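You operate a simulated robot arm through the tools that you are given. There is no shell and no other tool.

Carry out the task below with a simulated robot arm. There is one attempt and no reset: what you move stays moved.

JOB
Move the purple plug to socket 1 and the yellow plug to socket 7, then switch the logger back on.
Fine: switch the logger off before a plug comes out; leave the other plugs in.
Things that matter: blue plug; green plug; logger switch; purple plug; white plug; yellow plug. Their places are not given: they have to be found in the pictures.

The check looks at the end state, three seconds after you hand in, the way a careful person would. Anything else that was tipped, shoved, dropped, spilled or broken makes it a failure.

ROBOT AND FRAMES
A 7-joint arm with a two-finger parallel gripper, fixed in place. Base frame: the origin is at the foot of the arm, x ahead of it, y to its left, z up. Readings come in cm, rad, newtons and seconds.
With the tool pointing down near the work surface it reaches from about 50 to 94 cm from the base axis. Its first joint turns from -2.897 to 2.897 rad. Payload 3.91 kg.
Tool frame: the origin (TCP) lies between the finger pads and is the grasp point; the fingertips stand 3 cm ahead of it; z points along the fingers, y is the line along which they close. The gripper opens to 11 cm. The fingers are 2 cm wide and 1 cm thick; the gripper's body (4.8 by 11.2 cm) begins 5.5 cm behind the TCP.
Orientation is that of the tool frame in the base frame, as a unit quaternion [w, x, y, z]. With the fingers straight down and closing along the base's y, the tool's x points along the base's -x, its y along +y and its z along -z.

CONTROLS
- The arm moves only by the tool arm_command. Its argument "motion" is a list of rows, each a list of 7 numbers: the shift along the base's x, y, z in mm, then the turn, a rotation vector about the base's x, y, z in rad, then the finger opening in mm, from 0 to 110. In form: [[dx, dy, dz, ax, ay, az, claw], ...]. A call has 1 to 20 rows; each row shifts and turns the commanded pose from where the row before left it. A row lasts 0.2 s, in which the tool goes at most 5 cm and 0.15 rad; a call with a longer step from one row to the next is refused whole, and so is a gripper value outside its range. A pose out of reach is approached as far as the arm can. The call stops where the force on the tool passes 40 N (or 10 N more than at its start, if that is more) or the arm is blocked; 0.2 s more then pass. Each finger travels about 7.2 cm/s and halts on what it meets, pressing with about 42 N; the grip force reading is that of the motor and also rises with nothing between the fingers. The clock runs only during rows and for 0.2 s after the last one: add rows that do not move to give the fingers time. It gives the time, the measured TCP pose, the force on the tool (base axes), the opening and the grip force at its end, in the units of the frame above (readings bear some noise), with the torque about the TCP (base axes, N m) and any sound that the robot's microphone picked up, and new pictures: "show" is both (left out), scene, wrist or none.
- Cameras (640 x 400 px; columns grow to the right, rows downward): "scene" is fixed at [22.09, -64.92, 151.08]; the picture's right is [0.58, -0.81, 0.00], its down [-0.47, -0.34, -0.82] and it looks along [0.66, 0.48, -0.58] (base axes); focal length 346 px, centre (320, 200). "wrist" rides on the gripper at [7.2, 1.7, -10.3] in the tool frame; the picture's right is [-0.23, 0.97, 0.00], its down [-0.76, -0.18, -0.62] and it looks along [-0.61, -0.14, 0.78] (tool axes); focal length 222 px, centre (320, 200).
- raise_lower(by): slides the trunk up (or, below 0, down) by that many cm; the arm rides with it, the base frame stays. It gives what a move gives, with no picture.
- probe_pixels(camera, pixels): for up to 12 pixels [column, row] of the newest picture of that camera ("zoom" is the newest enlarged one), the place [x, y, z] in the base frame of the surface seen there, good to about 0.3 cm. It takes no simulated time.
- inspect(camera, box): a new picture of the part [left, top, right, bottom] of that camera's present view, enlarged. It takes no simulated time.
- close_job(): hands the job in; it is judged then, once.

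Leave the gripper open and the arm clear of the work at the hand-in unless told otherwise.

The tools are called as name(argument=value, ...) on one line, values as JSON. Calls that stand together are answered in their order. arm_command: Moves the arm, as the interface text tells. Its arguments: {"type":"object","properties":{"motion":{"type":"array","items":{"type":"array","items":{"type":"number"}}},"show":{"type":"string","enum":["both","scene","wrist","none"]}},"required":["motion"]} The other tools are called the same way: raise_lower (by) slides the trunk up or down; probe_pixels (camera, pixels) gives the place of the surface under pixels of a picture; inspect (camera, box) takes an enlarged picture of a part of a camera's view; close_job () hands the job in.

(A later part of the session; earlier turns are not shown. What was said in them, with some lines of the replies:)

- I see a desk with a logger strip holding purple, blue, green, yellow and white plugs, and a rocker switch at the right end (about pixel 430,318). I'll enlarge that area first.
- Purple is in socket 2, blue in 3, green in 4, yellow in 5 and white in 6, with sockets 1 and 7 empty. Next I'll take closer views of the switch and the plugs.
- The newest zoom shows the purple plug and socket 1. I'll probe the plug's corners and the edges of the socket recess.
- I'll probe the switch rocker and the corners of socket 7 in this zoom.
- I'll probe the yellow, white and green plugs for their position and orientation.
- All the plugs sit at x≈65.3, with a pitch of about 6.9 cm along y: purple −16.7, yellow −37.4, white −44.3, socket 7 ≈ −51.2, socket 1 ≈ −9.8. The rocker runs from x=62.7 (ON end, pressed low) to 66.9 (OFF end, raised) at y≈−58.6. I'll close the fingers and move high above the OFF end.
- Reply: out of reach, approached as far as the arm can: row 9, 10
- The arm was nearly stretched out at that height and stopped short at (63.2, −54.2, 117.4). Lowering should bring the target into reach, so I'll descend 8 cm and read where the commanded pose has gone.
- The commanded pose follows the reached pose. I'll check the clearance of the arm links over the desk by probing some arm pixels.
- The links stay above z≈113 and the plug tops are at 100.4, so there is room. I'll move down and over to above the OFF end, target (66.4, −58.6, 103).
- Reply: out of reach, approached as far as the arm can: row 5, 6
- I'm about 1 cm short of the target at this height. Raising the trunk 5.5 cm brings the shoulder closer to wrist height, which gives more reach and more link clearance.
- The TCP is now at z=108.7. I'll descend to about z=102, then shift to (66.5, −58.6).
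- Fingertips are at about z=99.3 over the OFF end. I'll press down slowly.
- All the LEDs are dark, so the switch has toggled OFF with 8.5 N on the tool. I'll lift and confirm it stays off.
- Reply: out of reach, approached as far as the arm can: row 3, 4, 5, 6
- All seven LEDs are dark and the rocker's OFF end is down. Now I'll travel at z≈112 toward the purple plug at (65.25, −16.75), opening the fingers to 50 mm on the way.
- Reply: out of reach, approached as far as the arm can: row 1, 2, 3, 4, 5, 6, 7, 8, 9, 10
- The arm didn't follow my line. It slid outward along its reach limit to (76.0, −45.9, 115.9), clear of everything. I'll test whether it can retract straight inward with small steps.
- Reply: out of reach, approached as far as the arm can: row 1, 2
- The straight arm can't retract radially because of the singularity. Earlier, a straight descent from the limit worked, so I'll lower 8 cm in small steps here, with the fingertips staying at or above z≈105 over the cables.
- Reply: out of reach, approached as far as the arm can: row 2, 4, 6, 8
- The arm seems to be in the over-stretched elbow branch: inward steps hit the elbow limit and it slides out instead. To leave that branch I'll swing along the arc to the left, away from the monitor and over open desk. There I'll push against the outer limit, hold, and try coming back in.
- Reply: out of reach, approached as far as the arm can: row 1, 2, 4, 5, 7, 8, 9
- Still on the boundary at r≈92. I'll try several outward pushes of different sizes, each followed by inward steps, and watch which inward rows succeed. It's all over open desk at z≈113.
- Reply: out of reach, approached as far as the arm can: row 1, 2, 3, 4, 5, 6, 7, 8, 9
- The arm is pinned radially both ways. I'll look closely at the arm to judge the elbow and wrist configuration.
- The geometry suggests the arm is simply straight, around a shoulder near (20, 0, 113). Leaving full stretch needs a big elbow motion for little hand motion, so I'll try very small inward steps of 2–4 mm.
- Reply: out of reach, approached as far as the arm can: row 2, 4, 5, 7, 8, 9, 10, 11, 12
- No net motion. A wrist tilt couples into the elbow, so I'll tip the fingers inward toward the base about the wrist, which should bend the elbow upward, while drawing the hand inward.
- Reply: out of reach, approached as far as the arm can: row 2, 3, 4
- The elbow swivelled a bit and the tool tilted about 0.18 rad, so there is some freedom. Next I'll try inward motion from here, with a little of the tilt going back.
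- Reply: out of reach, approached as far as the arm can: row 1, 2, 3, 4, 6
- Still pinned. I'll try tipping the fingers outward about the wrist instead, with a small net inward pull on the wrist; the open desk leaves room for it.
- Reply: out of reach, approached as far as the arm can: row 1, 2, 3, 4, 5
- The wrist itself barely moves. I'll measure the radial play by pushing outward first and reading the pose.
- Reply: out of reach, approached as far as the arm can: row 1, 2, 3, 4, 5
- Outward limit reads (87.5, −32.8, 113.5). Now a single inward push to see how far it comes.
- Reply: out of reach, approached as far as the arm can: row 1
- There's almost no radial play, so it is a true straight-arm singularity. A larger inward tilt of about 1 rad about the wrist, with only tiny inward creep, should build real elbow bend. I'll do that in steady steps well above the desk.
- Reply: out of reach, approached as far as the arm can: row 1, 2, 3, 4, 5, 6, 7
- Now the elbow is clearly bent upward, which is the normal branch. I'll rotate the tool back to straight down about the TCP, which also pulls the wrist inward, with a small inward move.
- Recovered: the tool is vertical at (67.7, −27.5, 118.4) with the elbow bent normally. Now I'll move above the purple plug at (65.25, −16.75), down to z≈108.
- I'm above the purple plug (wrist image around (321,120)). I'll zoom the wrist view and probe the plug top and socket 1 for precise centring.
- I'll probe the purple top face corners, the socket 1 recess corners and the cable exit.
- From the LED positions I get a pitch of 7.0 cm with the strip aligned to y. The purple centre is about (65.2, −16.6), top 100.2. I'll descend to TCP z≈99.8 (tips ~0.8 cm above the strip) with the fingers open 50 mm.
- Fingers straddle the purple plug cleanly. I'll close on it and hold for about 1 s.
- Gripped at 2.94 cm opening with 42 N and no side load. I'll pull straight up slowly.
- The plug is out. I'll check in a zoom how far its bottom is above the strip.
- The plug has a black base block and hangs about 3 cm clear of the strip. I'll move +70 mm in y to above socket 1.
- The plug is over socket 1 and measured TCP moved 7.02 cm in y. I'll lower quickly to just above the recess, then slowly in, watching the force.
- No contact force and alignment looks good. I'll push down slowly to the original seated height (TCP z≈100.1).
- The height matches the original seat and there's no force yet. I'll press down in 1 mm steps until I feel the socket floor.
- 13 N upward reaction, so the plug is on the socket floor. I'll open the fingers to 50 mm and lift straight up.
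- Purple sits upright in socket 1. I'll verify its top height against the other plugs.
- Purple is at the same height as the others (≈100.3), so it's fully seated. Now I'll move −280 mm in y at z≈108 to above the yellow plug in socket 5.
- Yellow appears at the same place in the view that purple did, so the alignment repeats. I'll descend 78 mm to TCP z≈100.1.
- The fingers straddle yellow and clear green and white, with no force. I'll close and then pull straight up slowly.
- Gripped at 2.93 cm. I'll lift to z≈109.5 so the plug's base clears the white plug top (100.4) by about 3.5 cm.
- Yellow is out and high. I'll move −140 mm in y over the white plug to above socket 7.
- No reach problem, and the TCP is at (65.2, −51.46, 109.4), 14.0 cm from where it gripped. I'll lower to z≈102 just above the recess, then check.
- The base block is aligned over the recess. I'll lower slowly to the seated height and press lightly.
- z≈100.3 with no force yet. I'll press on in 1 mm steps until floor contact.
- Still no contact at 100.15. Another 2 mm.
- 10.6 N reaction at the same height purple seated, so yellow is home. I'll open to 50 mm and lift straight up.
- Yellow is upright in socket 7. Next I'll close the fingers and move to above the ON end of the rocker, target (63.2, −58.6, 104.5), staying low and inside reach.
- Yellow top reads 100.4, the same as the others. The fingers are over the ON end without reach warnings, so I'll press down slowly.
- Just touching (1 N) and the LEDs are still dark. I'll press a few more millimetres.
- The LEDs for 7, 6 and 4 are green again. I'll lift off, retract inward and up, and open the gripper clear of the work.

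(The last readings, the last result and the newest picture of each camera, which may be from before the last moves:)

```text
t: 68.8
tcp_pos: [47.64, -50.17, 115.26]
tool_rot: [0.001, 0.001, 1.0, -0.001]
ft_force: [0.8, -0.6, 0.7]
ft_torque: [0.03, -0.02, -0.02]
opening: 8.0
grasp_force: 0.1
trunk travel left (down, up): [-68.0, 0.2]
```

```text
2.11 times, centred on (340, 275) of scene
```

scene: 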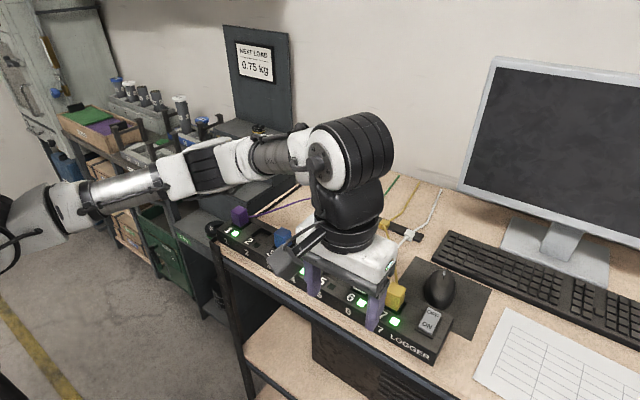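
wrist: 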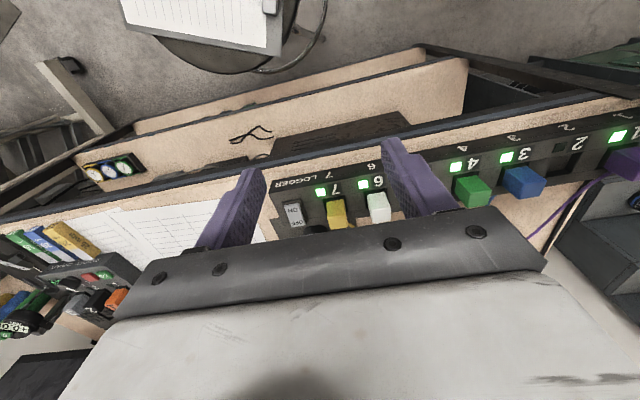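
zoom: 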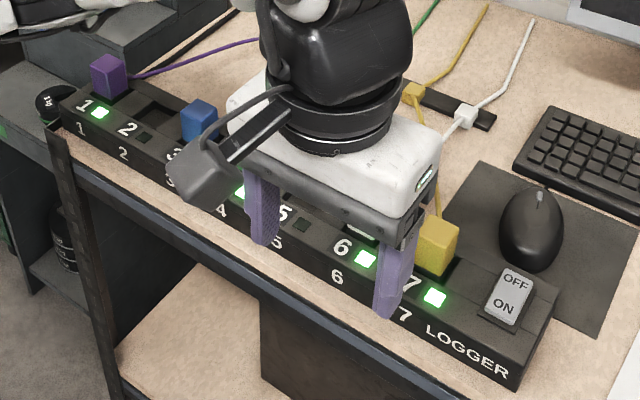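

LEDs 1, 3, 4, 6 and 7 are lit and 2 and 5 are dark. I'll pull the arm further back, as at the start, for a clear final view.

arm_command(motion=[[-20, 15, 20, 0, 0, 0, 100], [-20, 20, 20, 0, 0, 0, 110], [-20, 20, 20, 0, 0, 0, 110], [-20, 20, 20, 0, 0, 0, 110], [-20, 20, 15, 0, 0, 0, 110], [-15, 15, 10, 0, 0, 0, 110], [0, 0, 0, 0, 0, 0, 110]], show="both")

inspect(camera="scene", box=[210, 180, 470, 370])

inspect(camera="scene", box=[370, 280, 460, 365])

```text
t: 70.4
tcp_pos: [36.16, -38.99, 125.74]
tool_rot: [0.001, 0.001, 1.0, -0.001]
ft_force: [-1.0, 0.5, -0.3]
ft_torque: [0.0, -0.01, 0.0]
opening: 11.01
grasp_force: 0.2
trunk travel left (down, up): [-68.0, 0.2]
```

scene: 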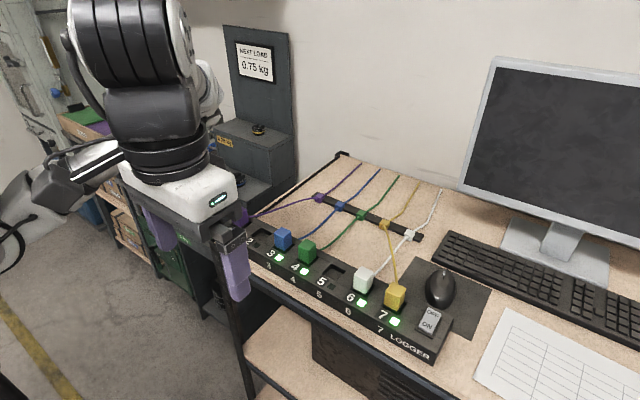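
wrist: 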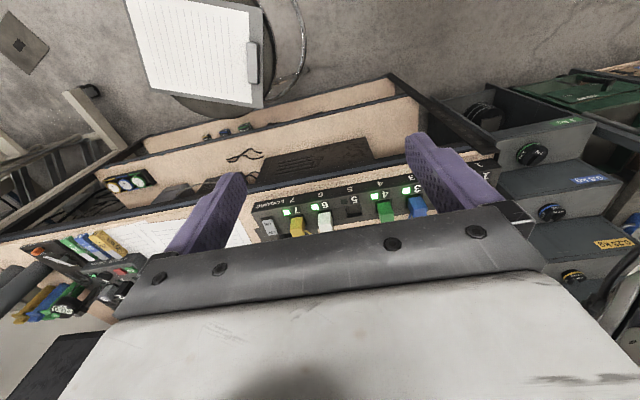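

```text
2.11 times, centred on (340, 275) of scene
```

zoom: 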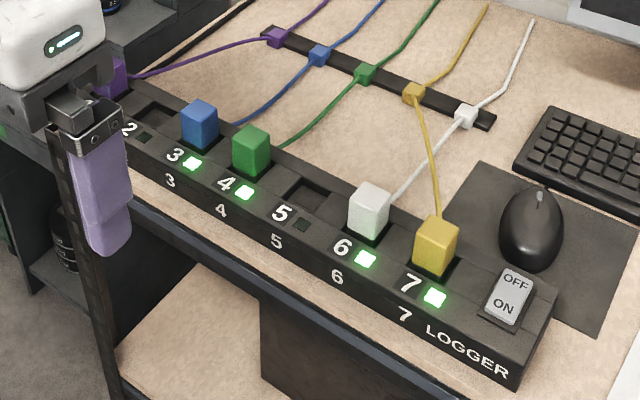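

```text
4.71 times, centred on (415, 322) of scene
```

zoom: 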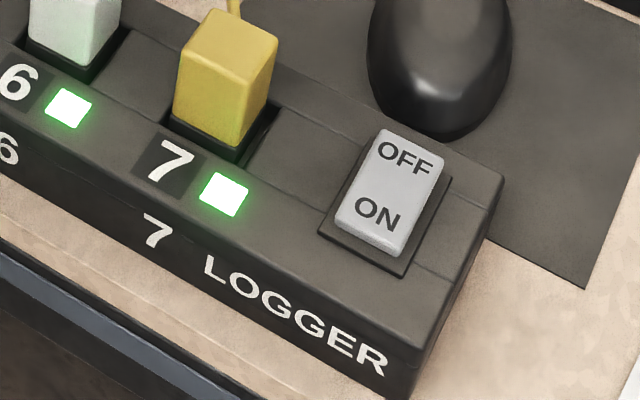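

Everything reads as required. Purple is in socket 1 (its LED was lit in the previous view) and yellow is in socket 7 with its LED lit. Blue, green and white are unmoved and lit, sockets 2 and 5 are empty, and the rocker is back at ON. The gripper is open and the arm is clear, so I'm handing in.

close_job()

```text
The job is handed in.
```

The job is done and handed in: the purple plug is in socket 1, the yellow plug is in socket 7, and the logger is back on.

- **Order:** I switched the logger off and saw every LED go dark before I pulled either plug. I switched it on again only after both plugs were in place.
- **Plugs:** Purple and yellow both sit at the same height as the other plugs. Blue, green and white stayed in their sockets.
- **Final state:** LEDs 1, 3, 4, 6 and 7 are lit, and sockets 2 and 5 are empty. The yellow cable now crosses over the white one, since yellow's cable clip is on the other side of it.
- **Arm trouble:** After I switched the logger off, the arm got stuck at full stretch. I freed it over the open desk, and it touched nothing.

The gripper is open and the arm is pulled back from the desk. I left the trunk 5.5 cm higher than it started, because the switch was out of reach otherwise.
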